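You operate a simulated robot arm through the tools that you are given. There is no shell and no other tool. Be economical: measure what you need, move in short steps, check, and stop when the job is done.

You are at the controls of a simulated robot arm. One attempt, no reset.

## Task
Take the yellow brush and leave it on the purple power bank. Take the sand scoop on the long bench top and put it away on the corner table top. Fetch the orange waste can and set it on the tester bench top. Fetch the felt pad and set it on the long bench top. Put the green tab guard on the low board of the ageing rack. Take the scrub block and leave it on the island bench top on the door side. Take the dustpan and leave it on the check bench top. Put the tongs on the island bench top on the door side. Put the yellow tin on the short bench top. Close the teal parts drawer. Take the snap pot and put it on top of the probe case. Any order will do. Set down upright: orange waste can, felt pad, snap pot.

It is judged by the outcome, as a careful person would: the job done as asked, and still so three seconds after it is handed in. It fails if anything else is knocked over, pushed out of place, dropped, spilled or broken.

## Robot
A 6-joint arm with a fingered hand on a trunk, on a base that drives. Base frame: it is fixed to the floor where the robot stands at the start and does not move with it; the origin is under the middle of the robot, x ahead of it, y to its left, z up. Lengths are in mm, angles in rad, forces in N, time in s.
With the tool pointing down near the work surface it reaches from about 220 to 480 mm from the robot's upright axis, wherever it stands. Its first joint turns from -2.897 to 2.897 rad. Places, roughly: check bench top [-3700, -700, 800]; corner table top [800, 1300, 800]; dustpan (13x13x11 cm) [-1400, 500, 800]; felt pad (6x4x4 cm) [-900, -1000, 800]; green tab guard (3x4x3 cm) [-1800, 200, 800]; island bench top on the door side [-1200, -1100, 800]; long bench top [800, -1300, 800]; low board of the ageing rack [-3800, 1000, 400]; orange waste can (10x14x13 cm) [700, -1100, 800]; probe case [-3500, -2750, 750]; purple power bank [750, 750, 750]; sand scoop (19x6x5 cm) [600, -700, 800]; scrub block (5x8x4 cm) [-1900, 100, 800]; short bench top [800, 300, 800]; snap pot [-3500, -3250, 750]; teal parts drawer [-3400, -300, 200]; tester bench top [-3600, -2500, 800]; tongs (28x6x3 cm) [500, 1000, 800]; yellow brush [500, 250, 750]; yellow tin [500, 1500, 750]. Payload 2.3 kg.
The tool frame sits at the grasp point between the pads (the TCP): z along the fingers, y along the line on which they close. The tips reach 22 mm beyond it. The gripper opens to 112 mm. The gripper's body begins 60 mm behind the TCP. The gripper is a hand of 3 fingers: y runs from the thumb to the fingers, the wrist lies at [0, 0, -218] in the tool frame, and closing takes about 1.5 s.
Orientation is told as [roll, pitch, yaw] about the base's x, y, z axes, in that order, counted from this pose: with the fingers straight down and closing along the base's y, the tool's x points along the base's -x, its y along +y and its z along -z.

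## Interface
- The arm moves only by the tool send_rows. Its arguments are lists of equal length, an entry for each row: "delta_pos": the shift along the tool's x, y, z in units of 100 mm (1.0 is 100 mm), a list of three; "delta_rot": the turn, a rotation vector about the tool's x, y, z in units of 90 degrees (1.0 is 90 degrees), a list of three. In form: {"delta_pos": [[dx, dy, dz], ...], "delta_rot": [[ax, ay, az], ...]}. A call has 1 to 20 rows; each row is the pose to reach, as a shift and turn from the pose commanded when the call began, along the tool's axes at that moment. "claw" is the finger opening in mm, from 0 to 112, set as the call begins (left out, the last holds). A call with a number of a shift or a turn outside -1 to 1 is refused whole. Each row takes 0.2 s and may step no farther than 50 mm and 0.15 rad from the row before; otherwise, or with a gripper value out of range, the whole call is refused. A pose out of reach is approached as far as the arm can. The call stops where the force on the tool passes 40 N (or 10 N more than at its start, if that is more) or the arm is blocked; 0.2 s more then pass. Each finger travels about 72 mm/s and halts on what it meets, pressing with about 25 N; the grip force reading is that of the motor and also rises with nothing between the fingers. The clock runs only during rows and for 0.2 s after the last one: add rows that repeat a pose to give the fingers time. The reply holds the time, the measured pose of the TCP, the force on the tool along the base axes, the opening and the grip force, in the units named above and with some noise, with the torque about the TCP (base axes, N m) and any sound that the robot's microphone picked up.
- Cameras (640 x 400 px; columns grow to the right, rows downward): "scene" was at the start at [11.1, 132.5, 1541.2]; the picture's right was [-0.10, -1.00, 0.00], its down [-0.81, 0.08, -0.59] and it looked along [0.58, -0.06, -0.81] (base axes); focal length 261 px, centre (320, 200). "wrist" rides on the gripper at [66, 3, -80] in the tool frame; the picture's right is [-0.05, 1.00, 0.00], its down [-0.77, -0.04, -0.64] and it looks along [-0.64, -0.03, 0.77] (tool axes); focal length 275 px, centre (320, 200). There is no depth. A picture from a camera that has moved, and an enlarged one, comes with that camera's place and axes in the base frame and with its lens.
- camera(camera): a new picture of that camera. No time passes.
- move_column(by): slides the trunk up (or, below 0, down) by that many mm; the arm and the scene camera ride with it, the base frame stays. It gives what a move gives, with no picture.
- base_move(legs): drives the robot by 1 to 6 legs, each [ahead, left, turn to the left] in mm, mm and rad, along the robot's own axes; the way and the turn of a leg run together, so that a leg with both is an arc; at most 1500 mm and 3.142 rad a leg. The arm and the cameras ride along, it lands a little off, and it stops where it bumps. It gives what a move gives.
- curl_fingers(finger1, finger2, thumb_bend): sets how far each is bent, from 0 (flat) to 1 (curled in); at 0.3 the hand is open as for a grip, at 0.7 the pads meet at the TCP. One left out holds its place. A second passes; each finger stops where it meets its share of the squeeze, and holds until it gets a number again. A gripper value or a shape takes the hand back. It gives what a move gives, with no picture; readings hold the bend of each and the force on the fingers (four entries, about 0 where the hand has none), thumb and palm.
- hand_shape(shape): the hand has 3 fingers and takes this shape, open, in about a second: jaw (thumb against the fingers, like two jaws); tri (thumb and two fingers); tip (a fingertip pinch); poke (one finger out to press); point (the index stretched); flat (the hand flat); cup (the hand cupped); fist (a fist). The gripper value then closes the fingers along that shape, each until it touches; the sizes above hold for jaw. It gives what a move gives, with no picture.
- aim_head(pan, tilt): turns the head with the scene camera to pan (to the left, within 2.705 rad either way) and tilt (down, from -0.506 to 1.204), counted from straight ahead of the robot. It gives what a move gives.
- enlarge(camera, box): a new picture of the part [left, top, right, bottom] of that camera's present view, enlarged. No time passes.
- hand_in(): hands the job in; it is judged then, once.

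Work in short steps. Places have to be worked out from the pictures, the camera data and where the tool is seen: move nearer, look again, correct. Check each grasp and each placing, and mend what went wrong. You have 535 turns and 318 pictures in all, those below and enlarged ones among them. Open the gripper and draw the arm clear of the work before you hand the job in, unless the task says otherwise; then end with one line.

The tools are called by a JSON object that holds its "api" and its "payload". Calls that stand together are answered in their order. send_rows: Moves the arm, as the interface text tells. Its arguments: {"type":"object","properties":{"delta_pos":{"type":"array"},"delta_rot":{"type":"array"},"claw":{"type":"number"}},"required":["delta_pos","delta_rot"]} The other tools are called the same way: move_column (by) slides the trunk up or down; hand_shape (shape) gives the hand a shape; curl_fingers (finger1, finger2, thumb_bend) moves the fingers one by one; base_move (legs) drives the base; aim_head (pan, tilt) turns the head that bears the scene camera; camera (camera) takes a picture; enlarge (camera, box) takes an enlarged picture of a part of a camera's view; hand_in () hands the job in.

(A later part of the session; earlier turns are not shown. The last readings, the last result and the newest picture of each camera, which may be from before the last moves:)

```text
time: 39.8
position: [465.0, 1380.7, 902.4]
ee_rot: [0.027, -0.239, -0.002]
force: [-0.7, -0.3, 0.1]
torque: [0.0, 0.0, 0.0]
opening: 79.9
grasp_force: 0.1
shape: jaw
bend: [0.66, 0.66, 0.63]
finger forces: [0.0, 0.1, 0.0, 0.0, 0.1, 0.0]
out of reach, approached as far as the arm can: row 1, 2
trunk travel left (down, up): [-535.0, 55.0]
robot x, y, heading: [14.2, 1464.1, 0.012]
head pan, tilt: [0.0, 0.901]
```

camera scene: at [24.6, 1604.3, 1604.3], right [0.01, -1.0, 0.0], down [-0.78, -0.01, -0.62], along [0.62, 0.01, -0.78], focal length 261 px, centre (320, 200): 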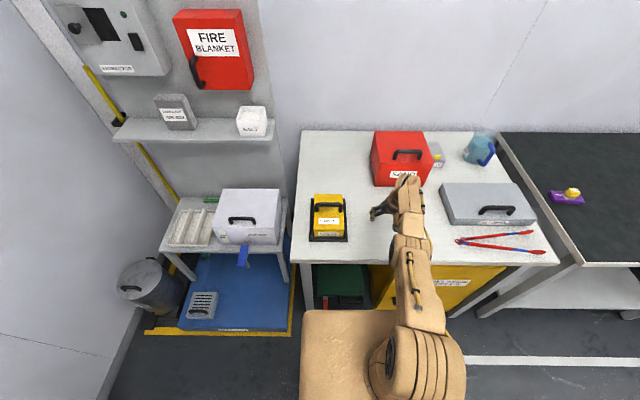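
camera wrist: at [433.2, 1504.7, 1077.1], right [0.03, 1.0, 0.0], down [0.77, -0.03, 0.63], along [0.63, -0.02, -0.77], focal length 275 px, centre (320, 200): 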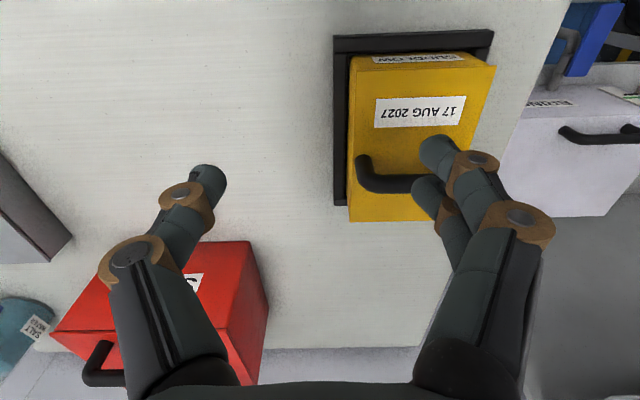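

That freed it, so from now on I'll stay inside 480 mm of reach. Next I'll level the tool and raise it a little.

{"api": "send_rows", "payload": {"delta_pos": [[0.2, 0, -0.2], [0.4, 0, -0.4], [0.4, 0, -0.8]], "delta_rot": [[0.008, 0.07, 0], [0.017, 0.152, 0], [0.017, 0.152, 0]]}}

{"api": "enlarge", "payload": {"camera": "scene", "box": [270, 170, 390, 260]}}

{"api": "camera", "payload": {"camera": "wrist"}}

```text
time: 40.6
position: [408.0, 1376.7, 970.8]
ee_rot: [0.002, 0.002, 0.003]
force: [-0.4, 0.2, 0.0]
torque: [-0.07, -0.02, -0.01]
opening: 80.2
grasp_force: 0.0
shape: jaw
bend: [0.66, 0.66, 0.63]
finger forces: [0.0, 0.1, 0.0, 0.0, 0.0, 0.0]
trunk travel left (down, up): [-535.0, 55.0]
robot x, y, heading: [16.0, 1463.6, 0.011]
head pan, tilt: [0.0, 0.901]
```

```text
4.44 times, centred on (330, 215) of scene
camera zoom: at [23.2, 1604.2, 1604.4], right [0.01, -1.0, 0.0], down [-0.78, -0.01, -0.62], along [0.62, 0.01, -0.78], focal length 1158 px, centre (276, 133)
```

zoom: 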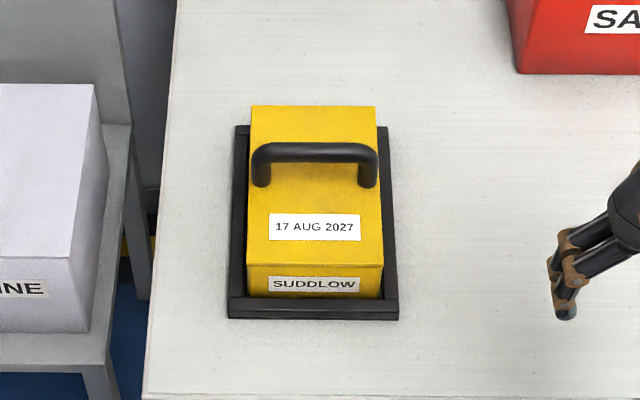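

```text
287 pictures are left
camera wrist: at [340.2, 1380.5, 1051.8], right [0.05, 1.0, 0.0], down [0.77, -0.04, 0.63], along [0.63, -0.03, -0.77], focal length 275 px, centre (320, 200)
```

wrist: 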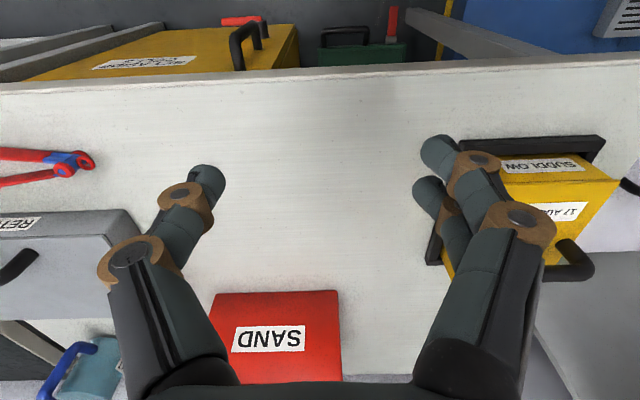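

The tin's handle bar is near [559, 1580], with its top at z ≈ 907. I'll drive forward 140 mm with the hand high, then turn the hand 90° so it closes along x across the bar.

{"api": "base_move", "payload": {"legs": [[140, 20, -0.012]]}}

{"api": "send_rows", "payload": {"delta_pos": [[0, 0.0, 0], [0, 0.1, 0], [0, 0.2, 0], [0, 0.3, 0], [0, 0.4, 0], [0, 0.5, 0], [0, 0.6, 0], [0, 0.7, 0], [0, 0.8, 0], [0, 0.9, 0], [0, 1.0, 0]], "delta_rot": [[0, 0, 0.09], [0, 0, 0.18], [0, 0, 0.27], [0, 0, 0.36], [0, 0, 0.45], [0, 0, 0.54], [0, 0, 0.63], [0, 0, 0.72], [0, 0, 0.81], [0, 0, 0.9], [0, 0, 0.99]]}}

{"api": "camera", "payload": {"camera": "wrist"}}

```text
time: 42.0
position: [550.5, 1392.1, 970.4]
ee_rot: [0.002, 0.006, -0.013]
force: [0.5, -0.1, 0.4]
torque: [-0.01, 0.02, 0.0]
opening: 79.8
grasp_force: 0.1
shape: jaw
bend: [0.66, 0.66, 0.63]
finger forces: [0.0, 0.0, 0.0, 0.0, 0.0, 0.1]
trunk travel left (down, up): [-535.0, 55.0]
robot x, y, heading: [152.9, 1483.8, -0.002]
head pan, tilt: [0.0, 0.901]
```

```text
time: 44.4
position: [550.9, 1492.3, 970.5]
ee_rot: [-0.003, 0.001, -1.571]
force: [-0.1, -0.6, -0.3]
torque: [0.01, -0.02, -0.04]
opening: 80.4
grasp_force: 0.1
shape: jaw
bend: [0.66, 0.66, 0.63]
finger forces: [0.0, 0.0, 0.1, 0.1, 0.0, 0.1]
trunk travel left (down, up): [-535.0, 55.0]
robot x, y, heading: [150.8, 1486.9, -0.006]
head pan, tilt: [0.0, 0.901]
```

```text
286 pictures are left
camera wrist: at [552.6, 1558.8, 1050.9], right [1.0, -0.05, 0.0], down [-0.03, -0.77, 0.64], along [-0.03, -0.63, -0.77], focal length 275 px, centre (320, 200)
```

wrist: 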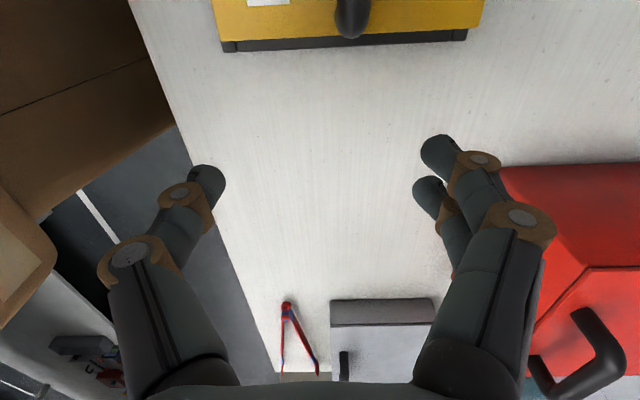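

The handle's near post shows at about [565, 1541]. I'll move the hand over the bar.

{"api": "send_rows", "payload": {"delta_pos": [[0.4, 0.05, 0], [0.86, 0.12, 0], [0.86, 0.12, 0]], "delta_rot": [[0, 0, 0], [0, 0, 0], [0, 0, 0]], "claw": 70}}

{"api": "camera", "payload": {"camera": "wrist"}}

{"api": "camera", "payload": {"camera": "scene"}}

```text
time: 45.2
position: [562.3, 1576.4, 972.3]
ee_rot: [-0.004, 0.0, -1.568]
force: [0.3, 0.6, -0.7]
torque: [0.01, -0.02, -0.03]
opening: 70.5
grasp_force: 0.1
shape: jaw
bend: [0.71, 0.71, 0.69]
finger forces: [0.0, 0.0, 0.0, 0.0, 0.0, 0.1]
trunk travel left (down, up): [-535.0, 55.0]
robot x, y, heading: [156.8, 1487.9, -0.005]
head pan, tilt: [0.0, 0.901]
```

```text
285 pictures are left
camera wrist: at [563.6, 1643.2, 1052.2], right [1.0, -0.04, 0.0], down [-0.03, -0.77, 0.63], along [-0.03, -0.63, -0.77], focal length 275 px, centre (320, 200)
```

wrist: 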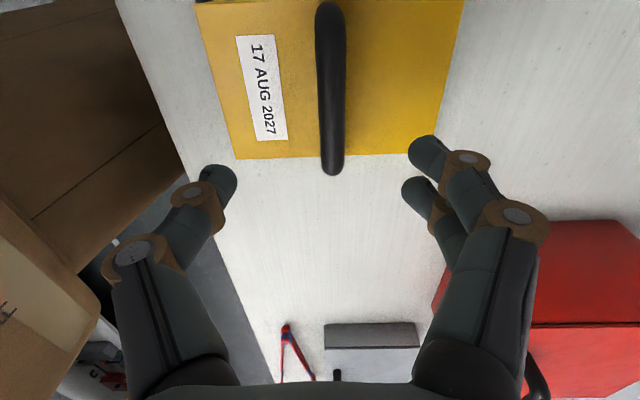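

```text
284 pictures are left
camera scene: at [168.1, 1624.4, 1604.4], right [0.0, -1.0, 0.0], down [-0.78, 0.0, -0.62], along [0.62, 0.0, -0.78], focal length 261 px, centre (320, 200)
```

scene: 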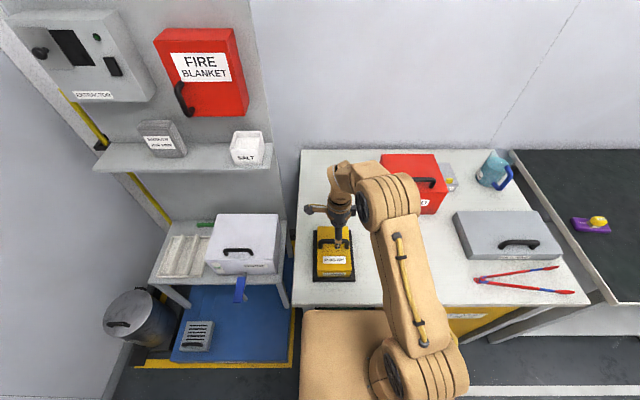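

The bar runs along y at x ≈ 566 with its centre at y ≈ 1589. I'll lower the fingers around it.

{"api": "send_rows", "payload": {"delta_pos": [[0.11, 0.03, 0.2], [0.11, 0.03, 0.4], [0.11, 0.03, 0.55], [0.11, 0.03, 0.66]], "delta_rot": [[0, 0, 0], [0, 0, 0], [0, 0, 0], [0, 0, 0]]}}

{"api": "camera", "payload": {"camera": "wrist"}}

```text
time: 46.2
position: [564.5, 1588.5, 905.4]
ee_rot: [-0.004, 0.002, -1.567]
force: [-0.8, 0.0, -0.1]
torque: [0.01, 0.0, 0.05]
opening: 70.3
grasp_force: 0.1
shape: jaw
bend: [0.71, 0.71, 0.69]
finger forces: [0.0, 0.0, 0.1, 0.1, 0.0, 0.0]
trunk travel left (down, up): [-535.0, 55.0]
robot x, y, heading: [154.3, 1482.3, -0.007]
head pan, tilt: [0.0, 0.901]
```

```text
283 pictures are left
camera wrist: at [566.1, 1654.8, 985.3], right [1.0, -0.04, 0.0], down [-0.03, -0.77, 0.63], along [-0.03, -0.63, -0.77], focal length 275 px, centre (320, 200)
```

wrist: 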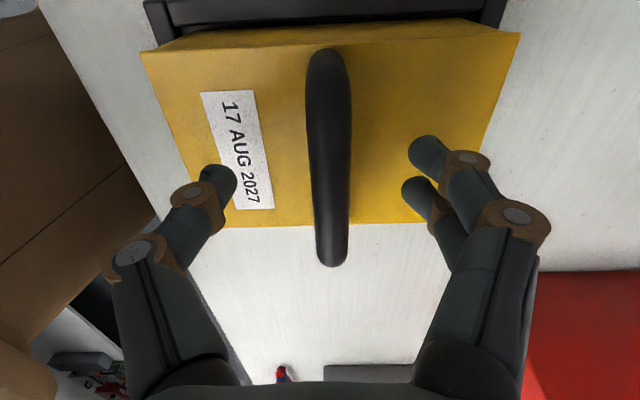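

The bar is centred between the fingers. I'll close on it.

{"api": "send_rows", "payload": {"delta_pos": [[0, 0, 0.02], [0, 0, 0.03], [0, 0, 0.03], [0, 0, 0.03], [0, 0, 0.03], [0, 0, 0.03], [0, 0, 0.03]], "delta_rot": [[0, 0, 0], [0, 0, 0], [0, 0, 0], [0, 0, 0], [0, 0, 0], [0, 0, 0], [0, 0, 0]], "claw": 0}}

{"api": "send_rows", "payload": {"delta_pos": [[0, 0, -0.1], [0, 0, -0.2], [0, 0, -0.4]], "delta_rot": [[0, 0, 0], [0, 0, 0], [0, 0, 0]]}}

{"api": "camera", "payload": {"camera": "wrist"}}

```text
time: 47.8
position: [565.2, 1589.4, 900.8]
ee_rot: [-0.004, 0.001, -1.567]
force: [1.0, -1.1, -0.5]
torque: [0.0, -0.01, -0.01]
opening: 2.9
grasp_force: 25.2
shape: jaw
bend: [0.72, 0.72, 0.71]
finger forces: [8.8, 9.7, 0.0, 0.0, 20.9, 0.0]
trunk travel left (down, up): [-535.0, 55.0]
robot x, y, heading: [154.3, 1486.2, -0.005]
head pan, tilt: [0.0, 0.901]
```

```text
time: 48.6
position: [564.8, 1590.1, 941.4]
ee_rot: [-0.006, 0.003, -1.567]
force: [0.3, 0.0, -10.4]
torque: [0.08, 0.03, -0.01]
opening: 2.7
grasp_force: 24.7
shape: jaw
bend: [0.72, 0.72, 0.72]
finger forces: [8.8, 10.8, 0.1, 0.1, 20.1, 0.0]
trunk travel left (down, up): [-535.0, 55.0]
robot x, y, heading: [150.5, 1484.7, -0.001]
head pan, tilt: [0.0, 0.901]
```

```text
282 pictures are left
camera wrist: at [567.1, 1656.6, 1022.2], right [1.0, -0.04, 0.0], down [-0.03, -0.77, 0.64], along [-0.03, -0.63, -0.77], focal length 275 px, centre (320, 200)
```

wrist: 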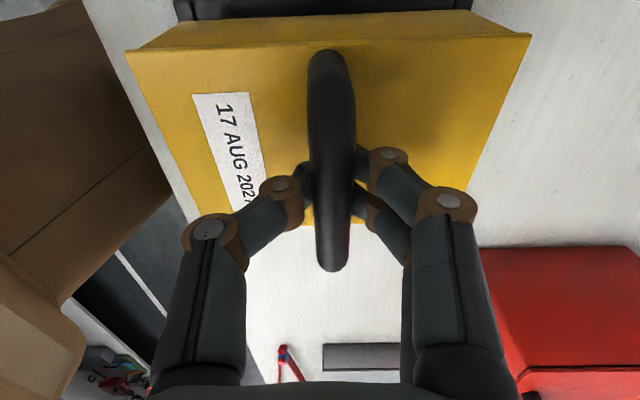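

The tin is held and weighs about 1 kg. I'll lift it further out of the tray before driving.

{"api": "send_rows", "payload": {"delta_pos": [[0, 0, -0.25], [0, 0, -0.5], [0, 0, -0.7]], "delta_rot": [[0, 0, 0], [0, 0, 0], [0, 0, 0]]}}

{"api": "camera", "payload": {"camera": "scene"}}

```text
time: 49.4
position: [566.1, 1588.9, 1013.4]
ee_rot: [-0.005, 0.002, -1.57]
force: [-0.6, 0.8, -11.5]
torque: [0.05, 0.02, 0.0]
opening: 2.4
grasp_force: 25.2
shape: jaw
bend: [0.72, 0.72, 0.72]
finger forces: [9.1, 10.4, 0.2, 0.0, 19.5, 0.0]
trunk travel left (down, up): [-535.0, 55.0]
robot x, y, heading: [152.3, 1482.5, -0.006]
head pan, tilt: [0.0, 0.901]
```

```text
281 pictures are left
camera scene: at [169.7, 1625.3, 1604.3], right [0.0, -1.0, 0.0], down [-0.78, 0.0, -0.62], along [0.62, 0.0, -0.78], focal length 261 px, centre (320, 200)
```

scene: 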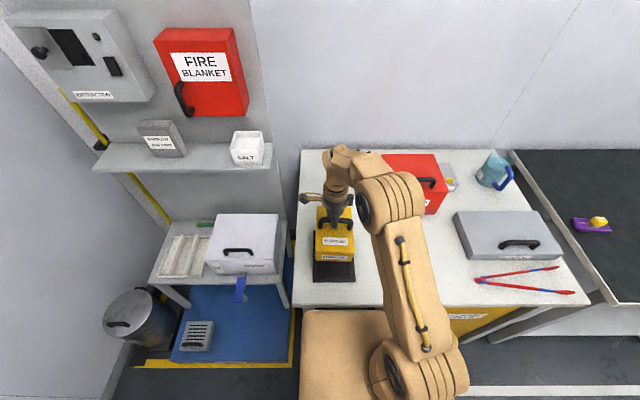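

The tin is clear of the tray, which stayed put. I'll back off, drive right to the short bench, and look.

{"api": "base_move", "payload": {"legs": [[-210, 0, 0], [0, -1140, 0]]}}

{"api": "camera", "payload": {"camera": "scene"}}

```text
time: 56.4
position: [357.6, 442.4, 1012.1]
ee_rot: [-0.006, 0.002, -1.571]
force: [-0.1, 0.6, -10.8]
torque: [0.05, 0.04, 0.02]
opening: 2.4
grasp_force: 24.7
shape: jaw
bend: [0.72, 0.72, 0.73]
finger forces: [9.9, 9.4, 0.0, 0.0, 18.6, 0.0]
trunk travel left (down, up): [-535.0, 55.0]
robot x, y, heading: [-49.3, 343.3, -0.008]
head pan, tilt: [0.0, 0.901]
```

```text
280 pictures are left
camera scene: at [-38.5, 479.9, 1604.3], right [0.0, -1.0, 0.0], down [-0.78, 0.0, -0.62], along [0.62, 0.0, -0.78], focal length 261 px, centre (320, 200)
```

scene: 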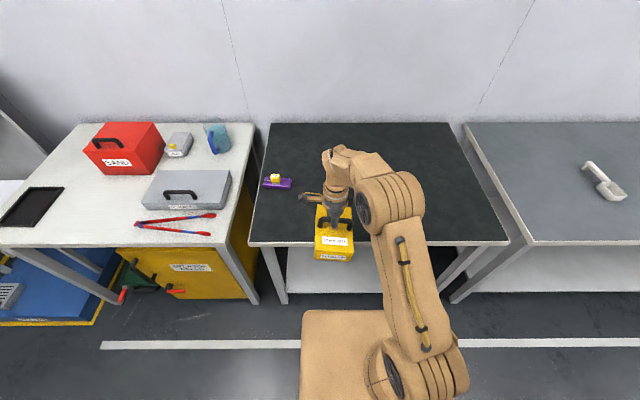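

The spot is clear. I'll drive forward 200 mm so the tin sits at about [558, 442], then lower it.

{"api": "base_move", "payload": {"legs": [[200, 0, 0.006]]}}

{"api": "send_rows", "payload": {"delta_pos": [[0, 0, 0.3], [0, 0, 0.6], [0, 0, 0.9], [0, 0, 1.0]], "delta_rot": [[0, 0, 0], [0, 0, 0], [0, 0, 0], [0, 0, 0]]}}

{"api": "camera", "payload": {"camera": "scene"}}

```text
time: 58.0
position: [558.2, 444.6, 1010.8]
ee_rot: [-0.004, 0.001, -1.566]
force: [-0.5, 0.1, -11.2]
torque: [0.02, 0.02, 0.0]
opening: 2.1
grasp_force: 25.4
shape: jaw
bend: [0.72, 0.72, 0.73]
finger forces: [9.2, 9.8, 0.0, 0.1, 18.6, 0.0]
trunk travel left (down, up): [-535.0, 55.0]
robot x, y, heading: [143.5, 341.5, -0.001]
head pan, tilt: [0.0, 0.901]
```

```text
time: 59.0
position: [557.6, 445.0, 911.1]
ee_rot: [-0.007, 0.001, -1.564]
force: [0.4, 0.0, -11.1]
torque: [-0.04, 0.02, 0.0]
opening: 1.9
grasp_force: 24.8
shape: jaw
bend: [0.72, 0.72, 0.73]
finger forces: [9.2, 9.5, 0.0, 0.0, 18.0, 0.0]
trunk travel left (down, up): [-535.0, 55.0]
robot x, y, heading: [146.9, 340.3, 0.001]
head pan, tilt: [0.0, 0.901]
```

```text
279 pictures are left
camera scene: at [161.3, 479.8, 1604.3], right [0.0, -1.0, 0.0], down [-0.78, 0.0, -0.62], along [0.62, 0.0, -0.78], focal length 261 px, centre (320, 200)
```

scene: 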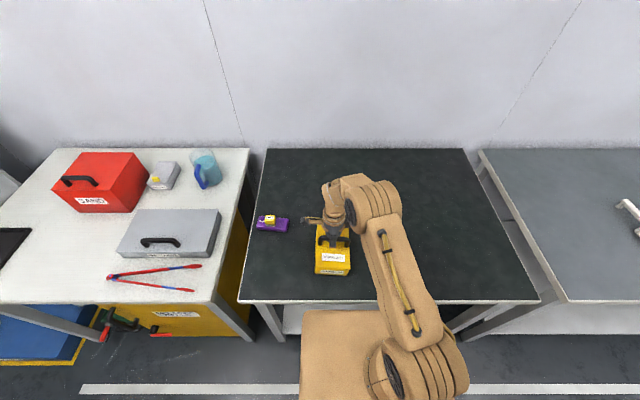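

I'm still carrying the full 11 N. I'll lower in small steps until the load comes off.

{"api": "send_rows", "payload": {"delta_pos": [[0, 0, 0.06], [0, 0, 0.12], [0, 0, 0.16]], "delta_rot": [[0, 0, 0], [0, 0, 0], [0, 0, 0]]}}

```text
time: 59.8
position: [555.9, 445.0, 896.5]
ee_rot: [-0.004, 0.001, -1.566]
force: [0.0, 1.4, -7.5]
torque: [-0.01, 0.05, 0.05]
opening: 1.9
grasp_force: 24.3
shape: jaw
bend: [0.73, 0.72, 0.74]
finger forces: [8.6, 8.3, 0.0, 0.0, 16.7, 0.1]
trunk travel left (down, up): [-535.0, 55.0]
robot x, y, heading: [143.1, 341.9, -0.002]
head pan, tilt: [0.0, 0.901]
```

The load is coming off, so I'll go a few millimetres more.

{"api": "send_rows", "payload": {"delta_pos": [[0, 0, 0.03], [0, 0, 0.06], [0, 0, 0.08]], "delta_rot": [[0, 0, 0], [0, 0, 0], [0, 0, 0]]}}

```text
time: 60.6
position: [556.2, 444.5, 888.2]
ee_rot: [-0.005, 0.001, -1.566]
force: [0.3, 2.3, -3.1]
torque: [-0.01, -0.02, -0.02]
opening: 0.6
grasp_force: 25.1
shape: jaw
bend: [0.73, 0.73, 0.74]
finger forces: [7.2, 0.1, 0.1, 0.0, 14.6, 0.0]
trunk travel left (down, up): [-535.0, 55.0]
robot x, y, heading: [145.5, 339.7, 0.001]
head pan, tilt: [0.0, 0.901]
```

The tin is standing. I'll open and check before rising.

{"api": "send_rows", "payload": {"delta_pos": [[0, 0, 0], [0, 0, 0], [0, 0, 0], [0, 0, 0]], "delta_rot": [[0, 0, 0], [0, 0, 0], [0, 0, 0], [0, 0, 0]], "claw": 70}}

{"api": "camera", "payload": {"camera": "wrist"}}

```text
time: 61.6
position: [556.2, 445.6, 888.1]
ee_rot: [-0.004, 0.002, -1.566]
force: [0.7, -0.7, 0.2]
torque: [0.03, -0.02, 0.0]
opening: 69.9
grasp_force: 0.0
shape: jaw
bend: [0.71, 0.71, 0.69]
finger forces: [0.0, 0.1, 0.0, 0.0, 0.0, 0.0]
trunk travel left (down, up): [-535.0, 55.0]
robot x, y, heading: [143.9, 341.4, 0.002]
head pan, tilt: [0.0, 0.901]
```

```text
278 pictures are left
camera wrist: at [557.6, 510.2, 968.9], right [1.0, -0.04, 0.0], down [-0.03, -0.77, 0.63], along [-0.03, -0.63, -0.77], focal length 275 px, centre (320, 200)
```

wrist: 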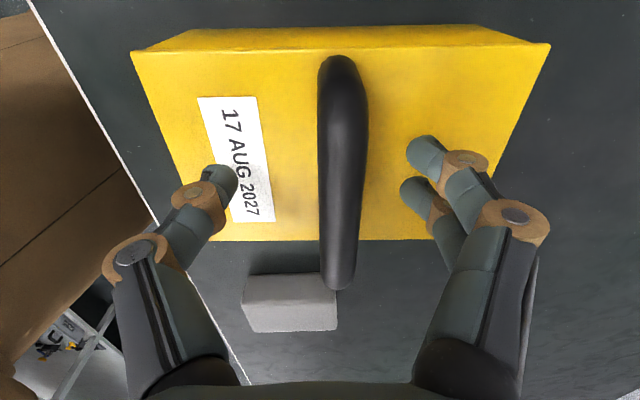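

The tin is standing well on the short bench. I'll rise, back off and drive right towards the scoop.

{"api": "send_rows", "payload": {"delta_pos": [[0, 0, -0.4], [0, 0, -0.8], [0, 0, -1.0]], "delta_rot": [[0, 0, 0], [0, 0, 0], [0, 0, 0]]}}

{"api": "base_move", "payload": {"legs": [[-150, 0, 0], [0, -1050, 0]]}}

{"api": "camera", "payload": {"camera": "scene"}}

{"api": "camera", "payload": {"camera": "wrist"}}

```text
time: 62.4
position: [557.8, 444.1, 988.1]
ee_rot: [-0.003, 0.002, -1.564]
force: [0.6, -0.5, 0.2]
torque: [-0.02, 0.0, 0.02]
opening: 69.8
grasp_force: 0.1
shape: jaw
bend: [0.71, 0.71, 0.69]
finger forces: [0.1, 0.1, 0.0, 0.0, 0.0, 0.1]
trunk travel left (down, up): [-535.0, 55.0]
robot x, y, heading: [147.2, 338.6, -0.004]
head pan, tilt: [0.0, 0.901]
```

```text
time: 68.7
position: [396.4, -596.4, 987.2]
ee_rot: [-0.003, 0.002, -1.6]
force: [-0.6, 0.7, -0.9]
torque: [0.0, 0.0, 0.0]
opening: 69.7
grasp_force: 0.0
shape: jaw
bend: [0.71, 0.71, 0.69]
finger forces: [0.0, 0.1, 0.1, 0.0, 0.0, 0.0]
trunk travel left (down, up): [-535.0, 55.0]
robot x, y, heading: [-19.4, -688.7, -0.035]
head pan, tilt: [0.0, 0.901]
```

```text
277 pictures are left
camera scene: at [0.2, -547.7, 1604.4], right [-0.03, -1.0, 0.0], down [-0.78, 0.03, -0.62], along [0.62, -0.02, -0.78], focal length 261 px, centre (320, 200)
```

scene: 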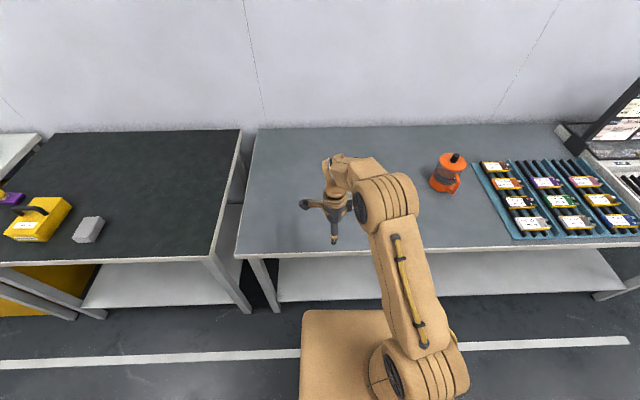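

```text
276 pictures are left
camera wrist: at [400.2, -530.6, 1068.0], right [1.0, -0.08, 0.0], down [-0.06, -0.77, 0.63], along [-0.05, -0.63, -0.77], focal length 275 px, centre (320, 200)
```

wrist: 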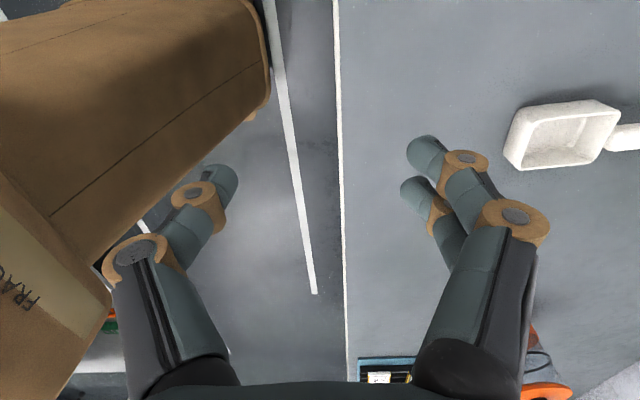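

The scoop's bowl is near [635, -673], with its handle pointing away. I'll straighten the heading, move in, and turn the hand back so it closes along y.

{"api": "base_move", "payload": {"legs": [[180, 0, 0.035]]}}

{"api": "send_rows", "payload": {"delta_pos": [[0, 0, 0], [0, 0, 0], [0, 0, 0], [0, 0, 0], [0, 0, 0], [0, 0, 0], [0, 0, 0], [0, 0, 0], [0, 0, 0], [0, 0, 0], [0, 0, 0]], "delta_rot": [[0, 0, -0.09], [0, 0, -0.18], [0, 0, -0.27], [0, 0, -0.36], [0, 0, -0.45], [0, 0, -0.54], [0, 0, -0.63], [0, 0, -0.72], [0, 0, -0.81], [0, 0, -0.9], [0, 0, -0.99]]}}

{"api": "camera", "payload": {"camera": "wrist"}}

{"api": "camera", "payload": {"camera": "scene"}}

```text
time: 70.2
position: [568.8, -583.8, 986.9]
ee_rot: [-0.005, 0.001, -1.563]
force: [-0.8, -0.1, 0.0]
torque: [-0.03, 0.04, -0.03]
opening: 69.7
grasp_force: 0.0
shape: jaw
bend: [0.71, 0.71, 0.69]
finger forces: [0.0, 0.0, 0.0, 0.1, 0.0, 0.0]
trunk travel left (down, up): [-535.0, 55.0]
robot x, y, heading: [159.6, -687.3, 0.005]
head pan, tilt: [0.0, 0.901]
```

```text
time: 72.6
position: [568.8, -583.6, 988.3]
ee_rot: [0.0, 0.003, -0.005]
force: [0.2, -1.0, -0.2]
torque: [0.02, 0.0, 0.01]
opening: 69.7
grasp_force: 0.1
shape: jaw
bend: [0.71, 0.71, 0.69]
finger forces: [0.0, 0.0, 0.0, 0.0, 0.0, 0.0]
trunk travel left (down, up): [-535.0, 55.0]
robot x, y, heading: [157.5, -688.2, 0.001]
head pan, tilt: [0.0, 0.901]
```

```text
275 pictures are left
camera wrist: at [501.1, -580.1, 1068.6], right [0.05, 1.0, 0.0], down [0.77, -0.04, 0.63], along [0.63, -0.03, -0.77], focal length 275 px, centre (320, 200)
```

wrist: 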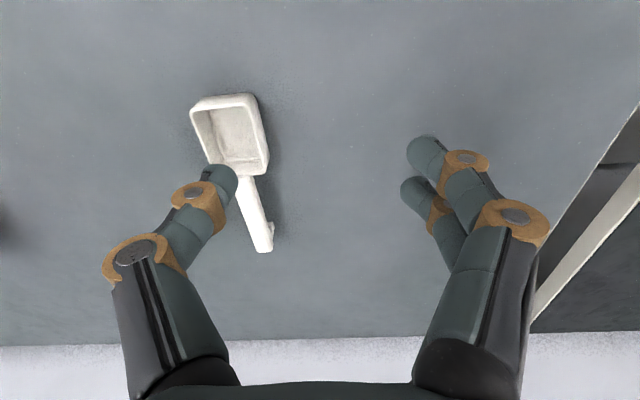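

```text
274 pictures are left
camera scene: at [170.7, -549.4, 1604.4], right [0.0, -1.0, 0.0], down [-0.78, 0.0, -0.62], along [0.62, 0.0, -0.78], focal length 261 px, centre (320, 200)
```

scene: 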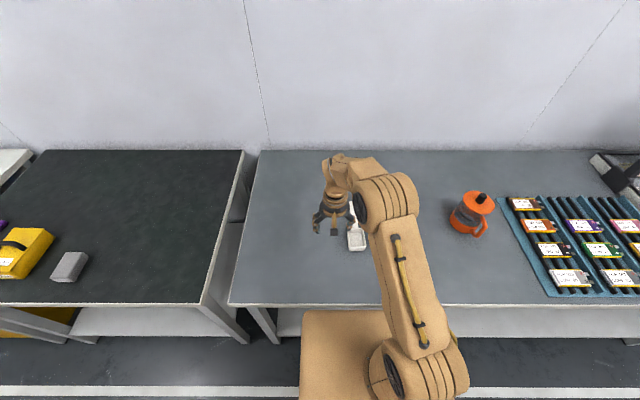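

The bowl's centre is at about [614, -670] and the scoop lies along x. I'll nudge the base forward a little and put the hand over the bowl near the neck, opened wide.

{"api": "base_move", "payload": {"legs": [[15, 0, 0]]}}

{"api": "send_rows", "payload": {"delta_pos": [[-0.1, -0.4, 0.2], [-0.2, -0.7, 0.5], [-0.45, -0.86, 0.8], [-0.45, -0.86, 0.9]], "delta_rot": [[0, 0, 0], [0, 0, 0], [0, 0, 0], [0, 0, 0]], "claw": 110}}

{"api": "camera", "payload": {"camera": "wrist"}}

```text
time: 73.3
position: [583.4, -583.3, 987.3]
ee_rot: [0.001, 0.003, -0.008]
force: [0.2, 0.2, 0.2]
torque: [-0.03, 0.01, 0.01]
opening: 69.8
grasp_force: 0.1
shape: jaw
bend: [0.71, 0.71, 0.69]
finger forces: [0.0, 0.0, 0.1, 0.1, 0.0, 0.0]
trunk travel left (down, up): [-535.0, 55.0]
robot x, y, heading: [166.9, -687.1, 0.004]
head pan, tilt: [0.0, 0.901]
```

```text
time: 74.3
position: [628.0, -668.9, 896.6]
ee_rot: [0.002, 0.004, -0.007]
force: [0.3, 0.6, -0.4]
torque: [-0.01, 0.03, 0.0]
opening: 109.9
grasp_force: 0.2
shape: jaw
bend: [0.34, 0.34, 0.32]
finger forces: [0.1, 0.2, 0.1, 0.0, 0.0, 0.0]
trunk travel left (down, up): [-535.0, 55.0]
robot x, y, heading: [174.8, -688.9, 0.002]
head pan, tilt: [0.0, 0.901]
```

```text
273 pictures are left
camera wrist: at [560.8, -664.5, 978.2], right [0.05, 1.0, 0.0], down [0.77, -0.04, 0.63], along [0.63, -0.03, -0.77], focal length 275 px, centre (320, 200)
```

wrist: 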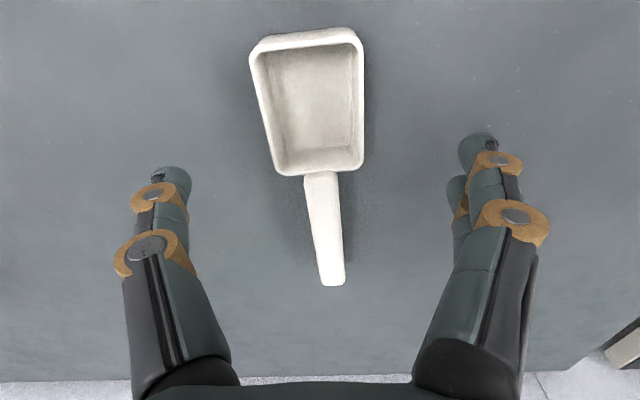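

The bowl is centred between the fingers and about 55 mm wide. I'll lower to z ≈ 828 and close.

{"api": "send_rows", "payload": {"delta_pos": [[0, -0.02, 0.3], [0, -0.02, 0.5], [0, -0.02, 0.68], [0, -0.02, 0.68]], "delta_rot": [[0, 0, 0], [0, 0, 0], [0, 0, 0], [0, 0, 0]]}}

{"api": "send_rows", "payload": {"delta_pos": [[0, 0, 0], [0, 0, 0], [0, 0, 0], [0, 0, 0], [0, 0, 0], [0, 0, 0], [0, 0, 0]], "delta_rot": [[0, 0, 0], [0, 0, 0], [0, 0, 0], [0, 0, 0], [0, 0, 0], [0, 0, 0], [0, 0, 0]], "claw": 20}}

{"api": "camera", "payload": {"camera": "wrist"}}

```text
time: 75.3
position: [629.0, -671.4, 829.1]
ee_rot: [0.002, 0.003, -0.007]
force: [0.3, 0.7, 0.2]
torque: [0.02, 0.0, 0.03]
opening: 109.8
grasp_force: 0.0
shape: jaw
bend: [0.34, 0.34, 0.32]
finger forces: [0.0, 0.0, 0.0, 0.0, 0.0, 0.0]
trunk travel left (down, up): [-535.0, 55.0]
robot x, y, heading: [168.2, -687.7, 0.001]
head pan, tilt: [0.0, 0.901]
```

```text
time: 77.0
position: [628.7, -671.9, 828.7]
ee_rot: [0.002, 0.005, -0.007]
force: [0.9, 0.9, 0.5]
torque: [0.04, 0.04, 0.0]
opening: 49.6
grasp_force: 25.0
shape: jaw
bend: [0.73, 0.73, 0.7]
finger forces: [11.4, 11.3, 0.1, 0.1, 22.6, 0.1]
trunk travel left (down, up): [-535.0, 55.0]
robot x, y, heading: [174.0, -689.8, -0.001]
head pan, tilt: [0.0, 0.901]
```

```text
272 pictures are left
camera wrist: at [561.2, -668.1, 910.3], right [0.05, 1.0, 0.0], down [0.77, -0.04, 0.63], along [0.63, -0.03, -0.77], focal length 275 px, centre (320, 200)
```

wrist: 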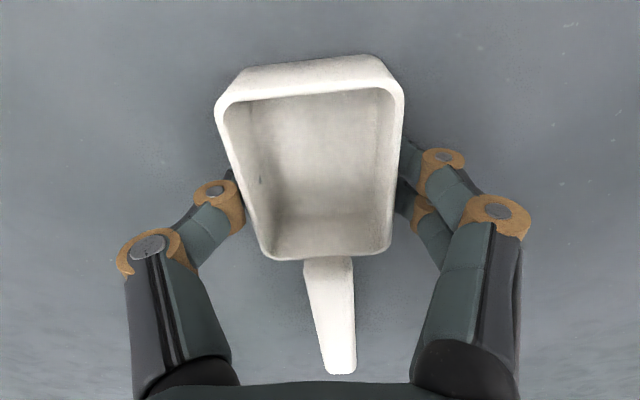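

The scoop is held by its bowl. I'll lift, back well off and drive left past the short bench to the corner table.

{"api": "send_rows", "payload": {"delta_pos": [[0, 0, -0.3], [0, 0, -0.7], [0, 0, -1.0]], "delta_rot": [[0, 0, 0], [0, 0, 0], [0, 0, 0]]}}

{"api": "base_move", "payload": {"legs": [[-330, 0, 0], [0, 1000, 0], [0, 1000, 0]]}}

{"api": "camera", "payload": {"camera": "scene"}}

{"api": "camera", "payload": {"camera": "wrist"}}

```text
time: 77.8
position: [628.6, -670.6, 929.2]
ee_rot: [0.003, 0.003, -0.005]
force: [0.3, -0.2, -0.5]
torque: [0.0, 0.01, 0.01]
opening: 49.9
grasp_force: 24.9
shape: jaw
bend: [0.73, 0.73, 0.7]
finger forces: [11.6, 11.2, 0.0, 0.0, 22.7, 0.0]
trunk travel left (down, up): [-535.0, 55.0]
robot x, y, heading: [172.3, -688.5, 0.0]
head pan, tilt: [0.0, 0.901]
```

```text
time: 89.6
position: [285.5, 1345.1, 931.1]
ee_rot: [0.003, 0.005, 0.001]
force: [0.0, 0.4, -0.2]
torque: [-0.01, 0.0, -0.02]
opening: 49.7
grasp_force: 24.7
shape: jaw
bend: [0.73, 0.73, 0.7]
finger forces: [11.5, 11.4, 0.1, 0.0, 22.8, 0.0]
trunk travel left (down, up): [-535.0, 55.0]
robot x, y, heading: [-170.1, 1323.5, 0.012]
head pan, tilt: [0.0, 0.901]
```

```text
271 pictures are left
camera scene: at [-157.6, 1463.8, 1604.4], right [0.01, -1.0, 0.0], down [-0.78, -0.01, -0.62], along [0.62, 0.01, -0.78], focal length 261 px, centre (320, 200)
```

scene: 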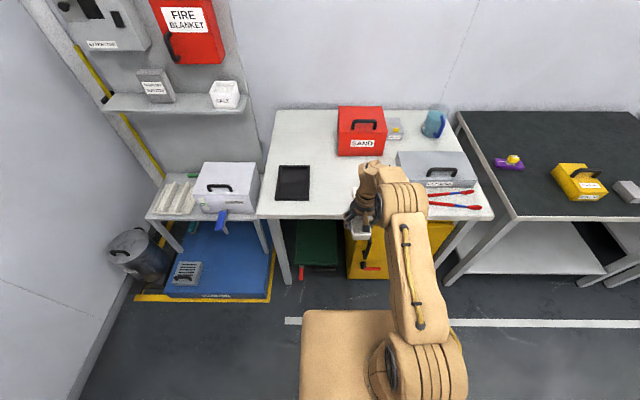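

```text
270 pictures are left
camera wrist: at [219.0, 1348.0, 1010.5], right [0.05, 1.0, 0.0], down [0.77, -0.04, 0.63], along [0.63, -0.03, -0.77], focal length 275 px, centre (320, 200)
```

wrist: 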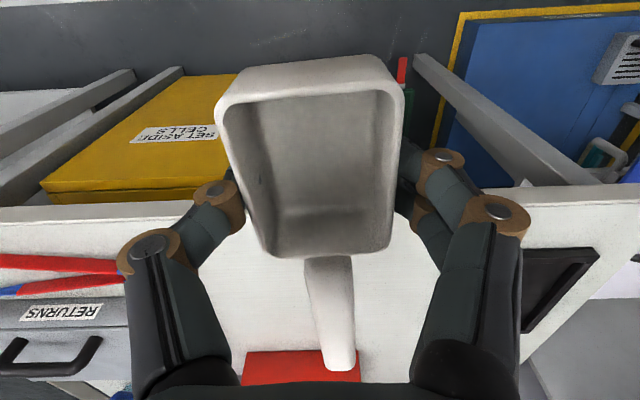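

The spot at about [505, 1340] is empty. I'll drive forward 220 mm and lower the scoop.

{"api": "base_move", "payload": {"legs": [[220, -8, -0.012]]}}

{"api": "send_rows", "payload": {"delta_pos": [[0, 0, 0.3], [0, 0, 0.7], [0, 0, 0.95]], "delta_rot": [[0, 0, 0], [0, 0, 0], [0, 0, 0]]}}

{"api": "camera", "payload": {"camera": "scene"}}

```text
time: 91.3
position: [504.9, 1333.7, 928.7]
ee_rot: [0.0, 0.005, -0.009]
force: [0.8, 0.4, -0.8]
torque: [0.03, 0.02, 0.02]
opening: 49.7
grasp_force: 25.5
shape: jaw
bend: [0.73, 0.73, 0.7]
finger forces: [11.5, 11.3, 0.0, 0.0, 22.8, 0.1]
trunk travel left (down, up): [-535.0, 55.0]
robot x, y, heading: [48.3, 1314.0, -0.001]
head pan, tilt: [0.0, 0.901]
```

```text
time: 92.1
position: [504.3, 1334.4, 835.1]
ee_rot: [0.001, 0.007, -0.01]
force: [0.4, -0.4, -0.2]
torque: [0.02, 0.03, -0.02]
opening: 49.5
grasp_force: 25.3
shape: jaw
bend: [0.73, 0.73, 0.7]
finger forces: [11.5, 11.1, 0.0, 0.0, 22.6, 0.0]
trunk travel left (down, up): [-535.0, 55.0]
robot x, y, heading: [47.9, 1318.4, -0.004]
head pan, tilt: [0.0, 0.901]
```

```text
269 pictures are left
camera scene: at [62.3, 1456.6, 1604.4], right [0.0, -1.0, 0.0], down [-0.78, 0.0, -0.62], along [0.62, 0.0, -0.78], focal length 261 px, centre (320, 200)
```

scene: 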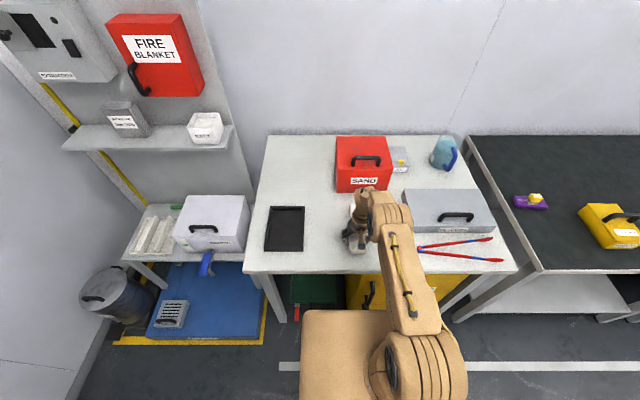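

I'll lower the last few millimetres until it touches.

{"api": "send_rows", "payload": {"delta_pos": [[0, 0, 0.02], [0, 0, 0.04], [0, 0, 0.06], [0, 0, 0.075]], "delta_rot": [[0, 0, 0], [0, 0, 0], [0, 0, 0], [0, 0, 0]]}}

```text
time: 93.1
position: [504.4, 1332.9, 828.5]
ee_rot: [0.003, 0.003, -0.01]
force: [1.8, -0.4, 13.1]
torque: [0.03, -0.05, 0.01]
opening: 49.7
grasp_force: 24.8
shape: jaw
bend: [0.73, 0.73, 0.7]
finger forces: [12.7, 12.6, 0.0, 0.0, 25.0, 0.1]
trunk travel left (down, up): [-535.0, 55.0]
robot x, y, heading: [48.3, 1315.2, 0.002]
head pan, tilt: [0.0, 0.901]
```

It's touching down, so I'll release and rise.

{"api": "send_rows", "payload": {"delta_pos": [[0, 0, -0.01], [0, 0, -0.01], [0, 0, -0.01], [0, 0, -0.01], [0, 0, -0.01]], "delta_rot": [[0, 0, 0], [0, 0, 0], [0, 0, 0], [0, 0, 0], [0, 0, 0]], "claw": 100}}

{"api": "send_rows", "payload": {"delta_pos": [[0, 0, -0.4], [0, 0, -0.8], [0, 0, -1.0]], "delta_rot": [[0, 0, 0], [0, 0, 0], [0, 0, 0]]}}

{"api": "camera", "payload": {"camera": "wrist"}}

```text
time: 94.3
position: [505.2, 1333.7, 828.5]
ee_rot: [0.001, 0.003, -0.012]
force: [0.8, 0.1, -0.7]
torque: [0.0, 0.0, 0.02]
opening: 99.6
grasp_force: 0.0
shape: jaw
bend: [0.49, 0.49, 0.45]
finger forces: [0.1, 0.1, 0.1, 0.0, 0.0, 0.0]
trunk travel left (down, up): [-535.0, 55.0]
robot x, y, heading: [48.9, 1318.0, -0.002]
head pan, tilt: [0.0, 0.901]
```

```text
time: 95.1
position: [504.1, 1332.5, 930.2]
ee_rot: [0.001, 0.004, -0.011]
force: [-0.1, -0.4, 0.7]
torque: [0.0, 0.05, 0.0]
opening: 100.0
grasp_force: 0.0
shape: jaw
bend: [0.49, 0.49, 0.45]
finger forces: [0.1, 0.0, 0.0, 0.1, 0.0, 0.0]
trunk travel left (down, up): [-535.0, 55.0]
robot x, y, heading: [52.1, 1318.8, -0.003]
head pan, tilt: [0.0, 0.901]
```

```text
268 pictures are left
camera wrist: at [436.6, 1336.7, 1010.1], right [0.06, 1.0, 0.0], down [0.77, -0.04, 0.63], along [0.63, -0.04, -0.77], focal length 275 px, centre (320, 200)
```

wrist: 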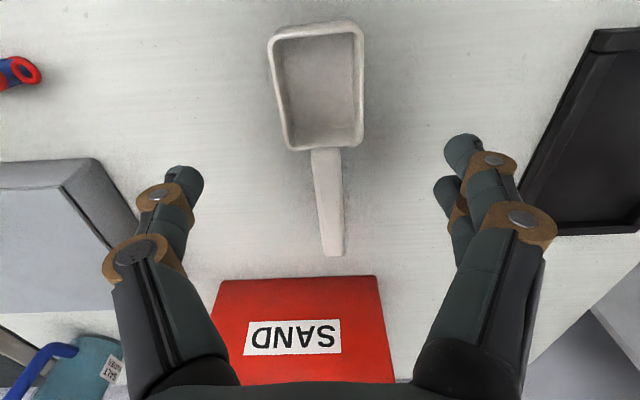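

The scoop lies well on the corner table. Next are the tongs: I'll drive right, turn the hand and look.

{"api": "base_move", "payload": {"legs": [[-60, -300, 0]]}}

{"api": "send_rows", "payload": {"delta_pos": [[0, 0, -0.1], [0, 0, -0.2], [0, 0, -0.2], [0, 0, -0.2], [0, 0, -0.2], [0, 0, -0.2], [0, 0, -0.2], [0, 0, -0.2], [0, 0, -0.2], [0, 0, -0.2], [0, 0, -0.2]], "delta_rot": [[0, 0, 0.09], [0, 0, 0.18], [0, 0, 0.27], [0, 0, 0.36], [0, 0, 0.45], [0, 0, 0.54], [0, 0, 0.63], [0, 0, 0.72], [0, 0, 0.81], [0, 0, 0.9], [0, 0, 0.99]]}}

{"api": "camera", "payload": {"camera": "wrist"}}

{"api": "enlarge", "payload": {"camera": "scene", "box": [240, 160, 480, 310]}}

```text
time: 97.1
position: [444.8, 1030.2, 929.1]
ee_rot: [0.002, 0.002, -0.014]
force: [0.9, -0.1, -0.4]
torque: [0.02, -0.01, -0.02]
opening: 99.9
grasp_force: 0.0
shape: jaw
bend: [0.49, 0.49, 0.45]
finger forces: [0.0, 0.1, 0.0, 0.1, 0.0, 0.1]
trunk travel left (down, up): [-535.0, 55.0]
robot x, y, heading: [-12.7, 1014.5, -0.0]
head pan, tilt: [0.0, 0.901]
```

```text
time: 99.5
position: [444.4, 1030.2, 948.7]
ee_rot: [-0.003, 0.002, -1.57]
force: [0.4, -0.3, 0.2]
torque: [-0.01, -0.01, 0.0]
opening: 99.5
grasp_force: 0.0
shape: jaw
bend: [0.49, 0.49, 0.45]
finger forces: [0.0, 0.1, 0.0, 0.1, 0.0, 0.1]
trunk travel left (down, up): [-535.0, 55.0]
robot x, y, heading: [-15.7, 1015.6, 0.001]
head pan, tilt: [0.0, 0.901]
```

```text
267 pictures are left
camera wrist: at [446.5, 1096.5, 1029.3], right [1.0, -0.04, 0.0], down [-0.03, -0.77, 0.63], along [-0.03, -0.63, -0.77], focal length 275 px, centre (320, 200)
```

wrist: 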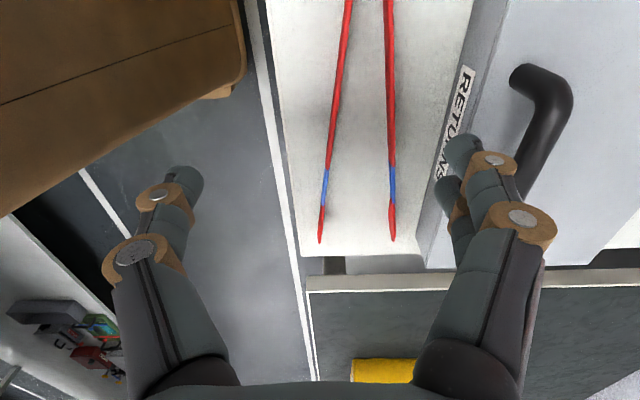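

```text
2.67 times, centred on (360, 235) of scene
camera zoom: at [2.7, 1154.6, 1604.4], right [0.0, -1.0, 0.0], down [-0.78, 0.0, -0.62], along [0.62, 0.0, -0.78], focal length 695 px, centre (213, 107)
```

zoom: 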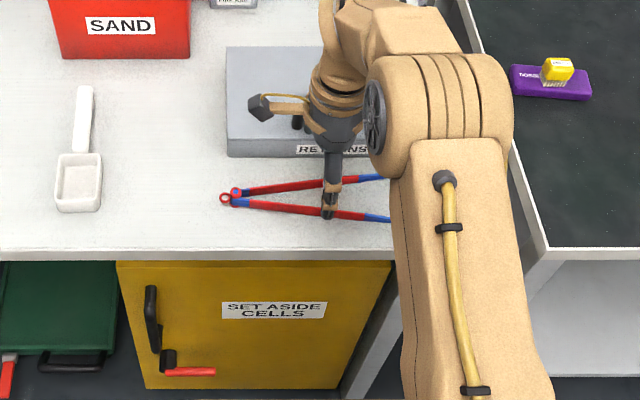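

The tongs' pivot is at about [482, 1129], with legs to [435, 855] and [521, 851]. I'll grip across both legs near y ≈ 1035, moving in first to check.

{"api": "base_move", "payload": {"legs": [[35, 0, 0]]}}

{"api": "send_rows", "payload": {"delta_pos": [[0.05, 0.0, 0.3], [0.05, 0.0, 0.6], [0.05, 0.0, 0.9]], "delta_rot": [[0, 0, 0], [0, 0, 0], [0, 0, 0]], "claw": 80}}

{"api": "camera", "payload": {"camera": "wrist"}}

```text
time: 100.4
position: [481.0, 1031.3, 949.0]
ee_rot: [-0.006, 0.002, -1.565]
force: [0.0, -0.8, 0.1]
torque: [-0.01, 0.0, -0.02]
opening: 100.2
grasp_force: 0.1
shape: jaw
bend: [0.49, 0.49, 0.45]
finger forces: [0.1, 0.1, 0.1, 0.0, 0.1, 0.0]
trunk travel left (down, up): [-535.0, 55.0]
robot x, y, heading: [24.8, 1014.7, -0.0]
head pan, tilt: [0.0, 0.901]
```

```text
time: 101.2
position: [479.1, 1036.1, 859.6]
ee_rot: [-0.004, 0.001, -1.566]
force: [0.7, 0.2, 0.4]
torque: [-0.03, 0.01, 0.0]
opening: 80.2
grasp_force: 0.0
shape: jaw
bend: [0.66, 0.66, 0.63]
finger forces: [0.0, 0.0, 0.1, 0.1, 0.1, 0.0]
trunk travel left (down, up): [-535.0, 55.0]
robot x, y, heading: [22.8, 1016.1, 0.001]
head pan, tilt: [0.0, 0.901]
```

```text
265 pictures are left
camera wrist: at [480.8, 1102.4, 940.2], right [1.0, -0.04, 0.0], down [-0.03, -0.77, 0.63], along [-0.03, -0.63, -0.77], focal length 275 px, centre (320, 200)
```

wrist: 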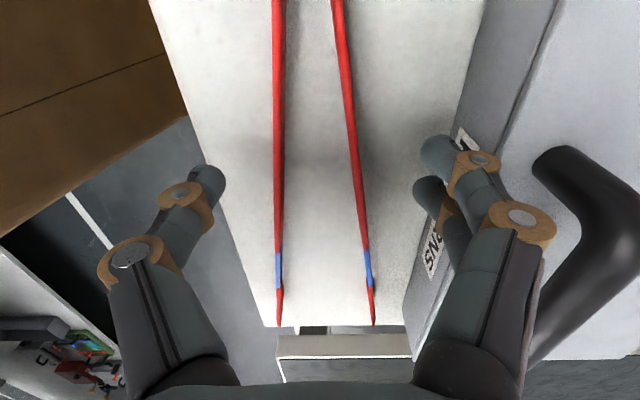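

At y = 1036 the legs are at x ≈ 457 and 492. I'll centre on 475 and lower carefully, stopping on contact with the table.

{"api": "send_rows", "payload": {"delta_pos": [[0, -0.045, 0.15], [0, -0.045, 0.28], [0, -0.045, 0.34], [0, -0.045, 0.37]], "delta_rot": [[0, 0, 0], [0, 0, 0], [0, 0, 0], [0, 0, 0]]}}

{"api": "camera", "payload": {"camera": "wrist"}}

```text
time: 102.2
position: [474.7, 1034.8, 822.0]
ee_rot: [-0.004, 0.002, -1.566]
force: [-0.1, -0.4, 1.9]
torque: [0.01, -0.11, -0.02]
opening: 80.1
grasp_force: 0.0
shape: jaw
bend: [0.66, 0.66, 0.63]
finger forces: [1.0, 1.2, 0.0, 0.0, 0.0, 0.1]
trunk travel left (down, up): [-535.0, 55.0]
robot x, y, heading: [25.5, 1014.0, -0.0]
head pan, tilt: [0.0, 0.901]
```

```text
264 pictures are left
camera wrist: at [476.2, 1101.3, 902.8], right [1.0, -0.04, 0.0], down [-0.03, -0.77, 0.63], along [-0.03, -0.63, -0.77], focal length 275 px, centre (320, 200)
```

wrist: 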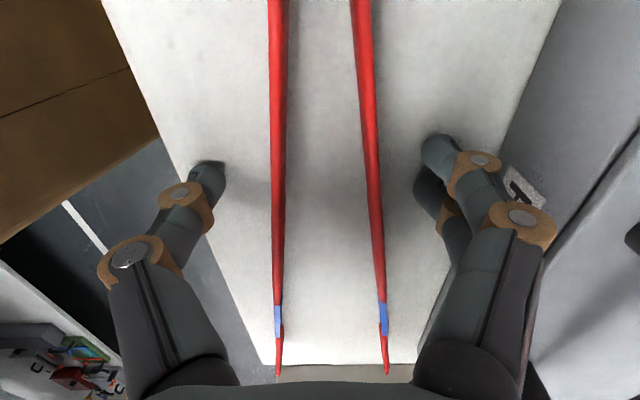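

The fingertips just touch the table. I'll lift 1 mm and close across the legs.

{"api": "send_rows", "payload": {"delta_pos": [[0, 0, -0.015], [0, 0, -0.015], [0, 0, -0.015], [0, 0, -0.015], [0, 0, -0.015], [0, 0, -0.015], [0, 0, -0.015]], "delta_rot": [[0, 0, 0], [0, 0, 0], [0, 0, 0], [0, 0, 0], [0, 0, 0], [0, 0, 0], [0, 0, 0]], "claw": 10}}

{"api": "send_rows", "payload": {"delta_pos": [[0, 0, -0.1], [0, 0, -0.3], [0, 0, -0.6]], "delta_rot": [[0, 0, 0], [0, 0, 0], [0, 0, 0]]}}

{"api": "camera", "payload": {"camera": "wrist"}}

```text
time: 103.8
position: [475.0, 1034.3, 823.4]
ee_rot: [-0.004, 0.002, -1.566]
force: [-0.6, 0.4, -0.6]
torque: [0.01, -0.02, 0.02]
opening: 12.7
grasp_force: 24.9
shape: jaw
bend: [0.72, 0.73, 0.72]
finger forces: [11.3, 9.8, 0.0, 0.1, 20.9, 0.0]
trunk travel left (down, up): [-535.0, 55.0]
robot x, y, heading: [22.8, 1015.6, -0.006]
head pan, tilt: [0.0, 0.901]
```

```text
time: 104.6
position: [475.0, 1034.3, 885.8]
ee_rot: [-0.004, 0.0, -1.565]
force: [-0.3, 0.9, -0.9]
torque: [0.05, -0.01, -0.02]
opening: 12.6
grasp_force: 24.5
shape: jaw
bend: [0.72, 0.73, 0.72]
finger forces: [11.7, 9.4, 0.0, 0.1, 21.1, 0.0]
trunk travel left (down, up): [-535.0, 55.0]
robot x, y, heading: [23.0, 1015.4, -0.0]
head pan, tilt: [0.0, 0.901]
```

```text
263 pictures are left
camera wrist: at [476.9, 1101.7, 966.0], right [1.0, -0.04, 0.0], down [-0.03, -0.77, 0.63], along [-0.03, -0.63, -0.77], focal length 275 px, centre (320, 200)
```

wrist: 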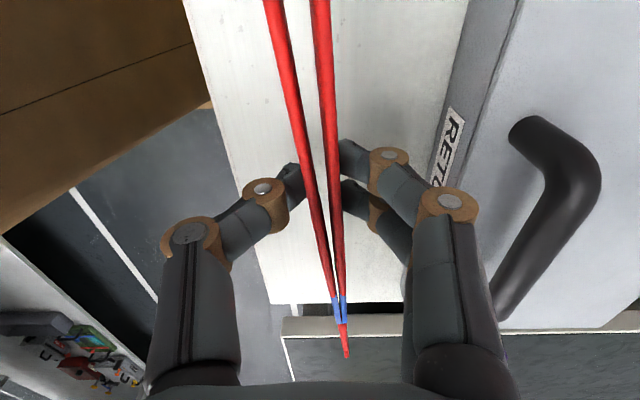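

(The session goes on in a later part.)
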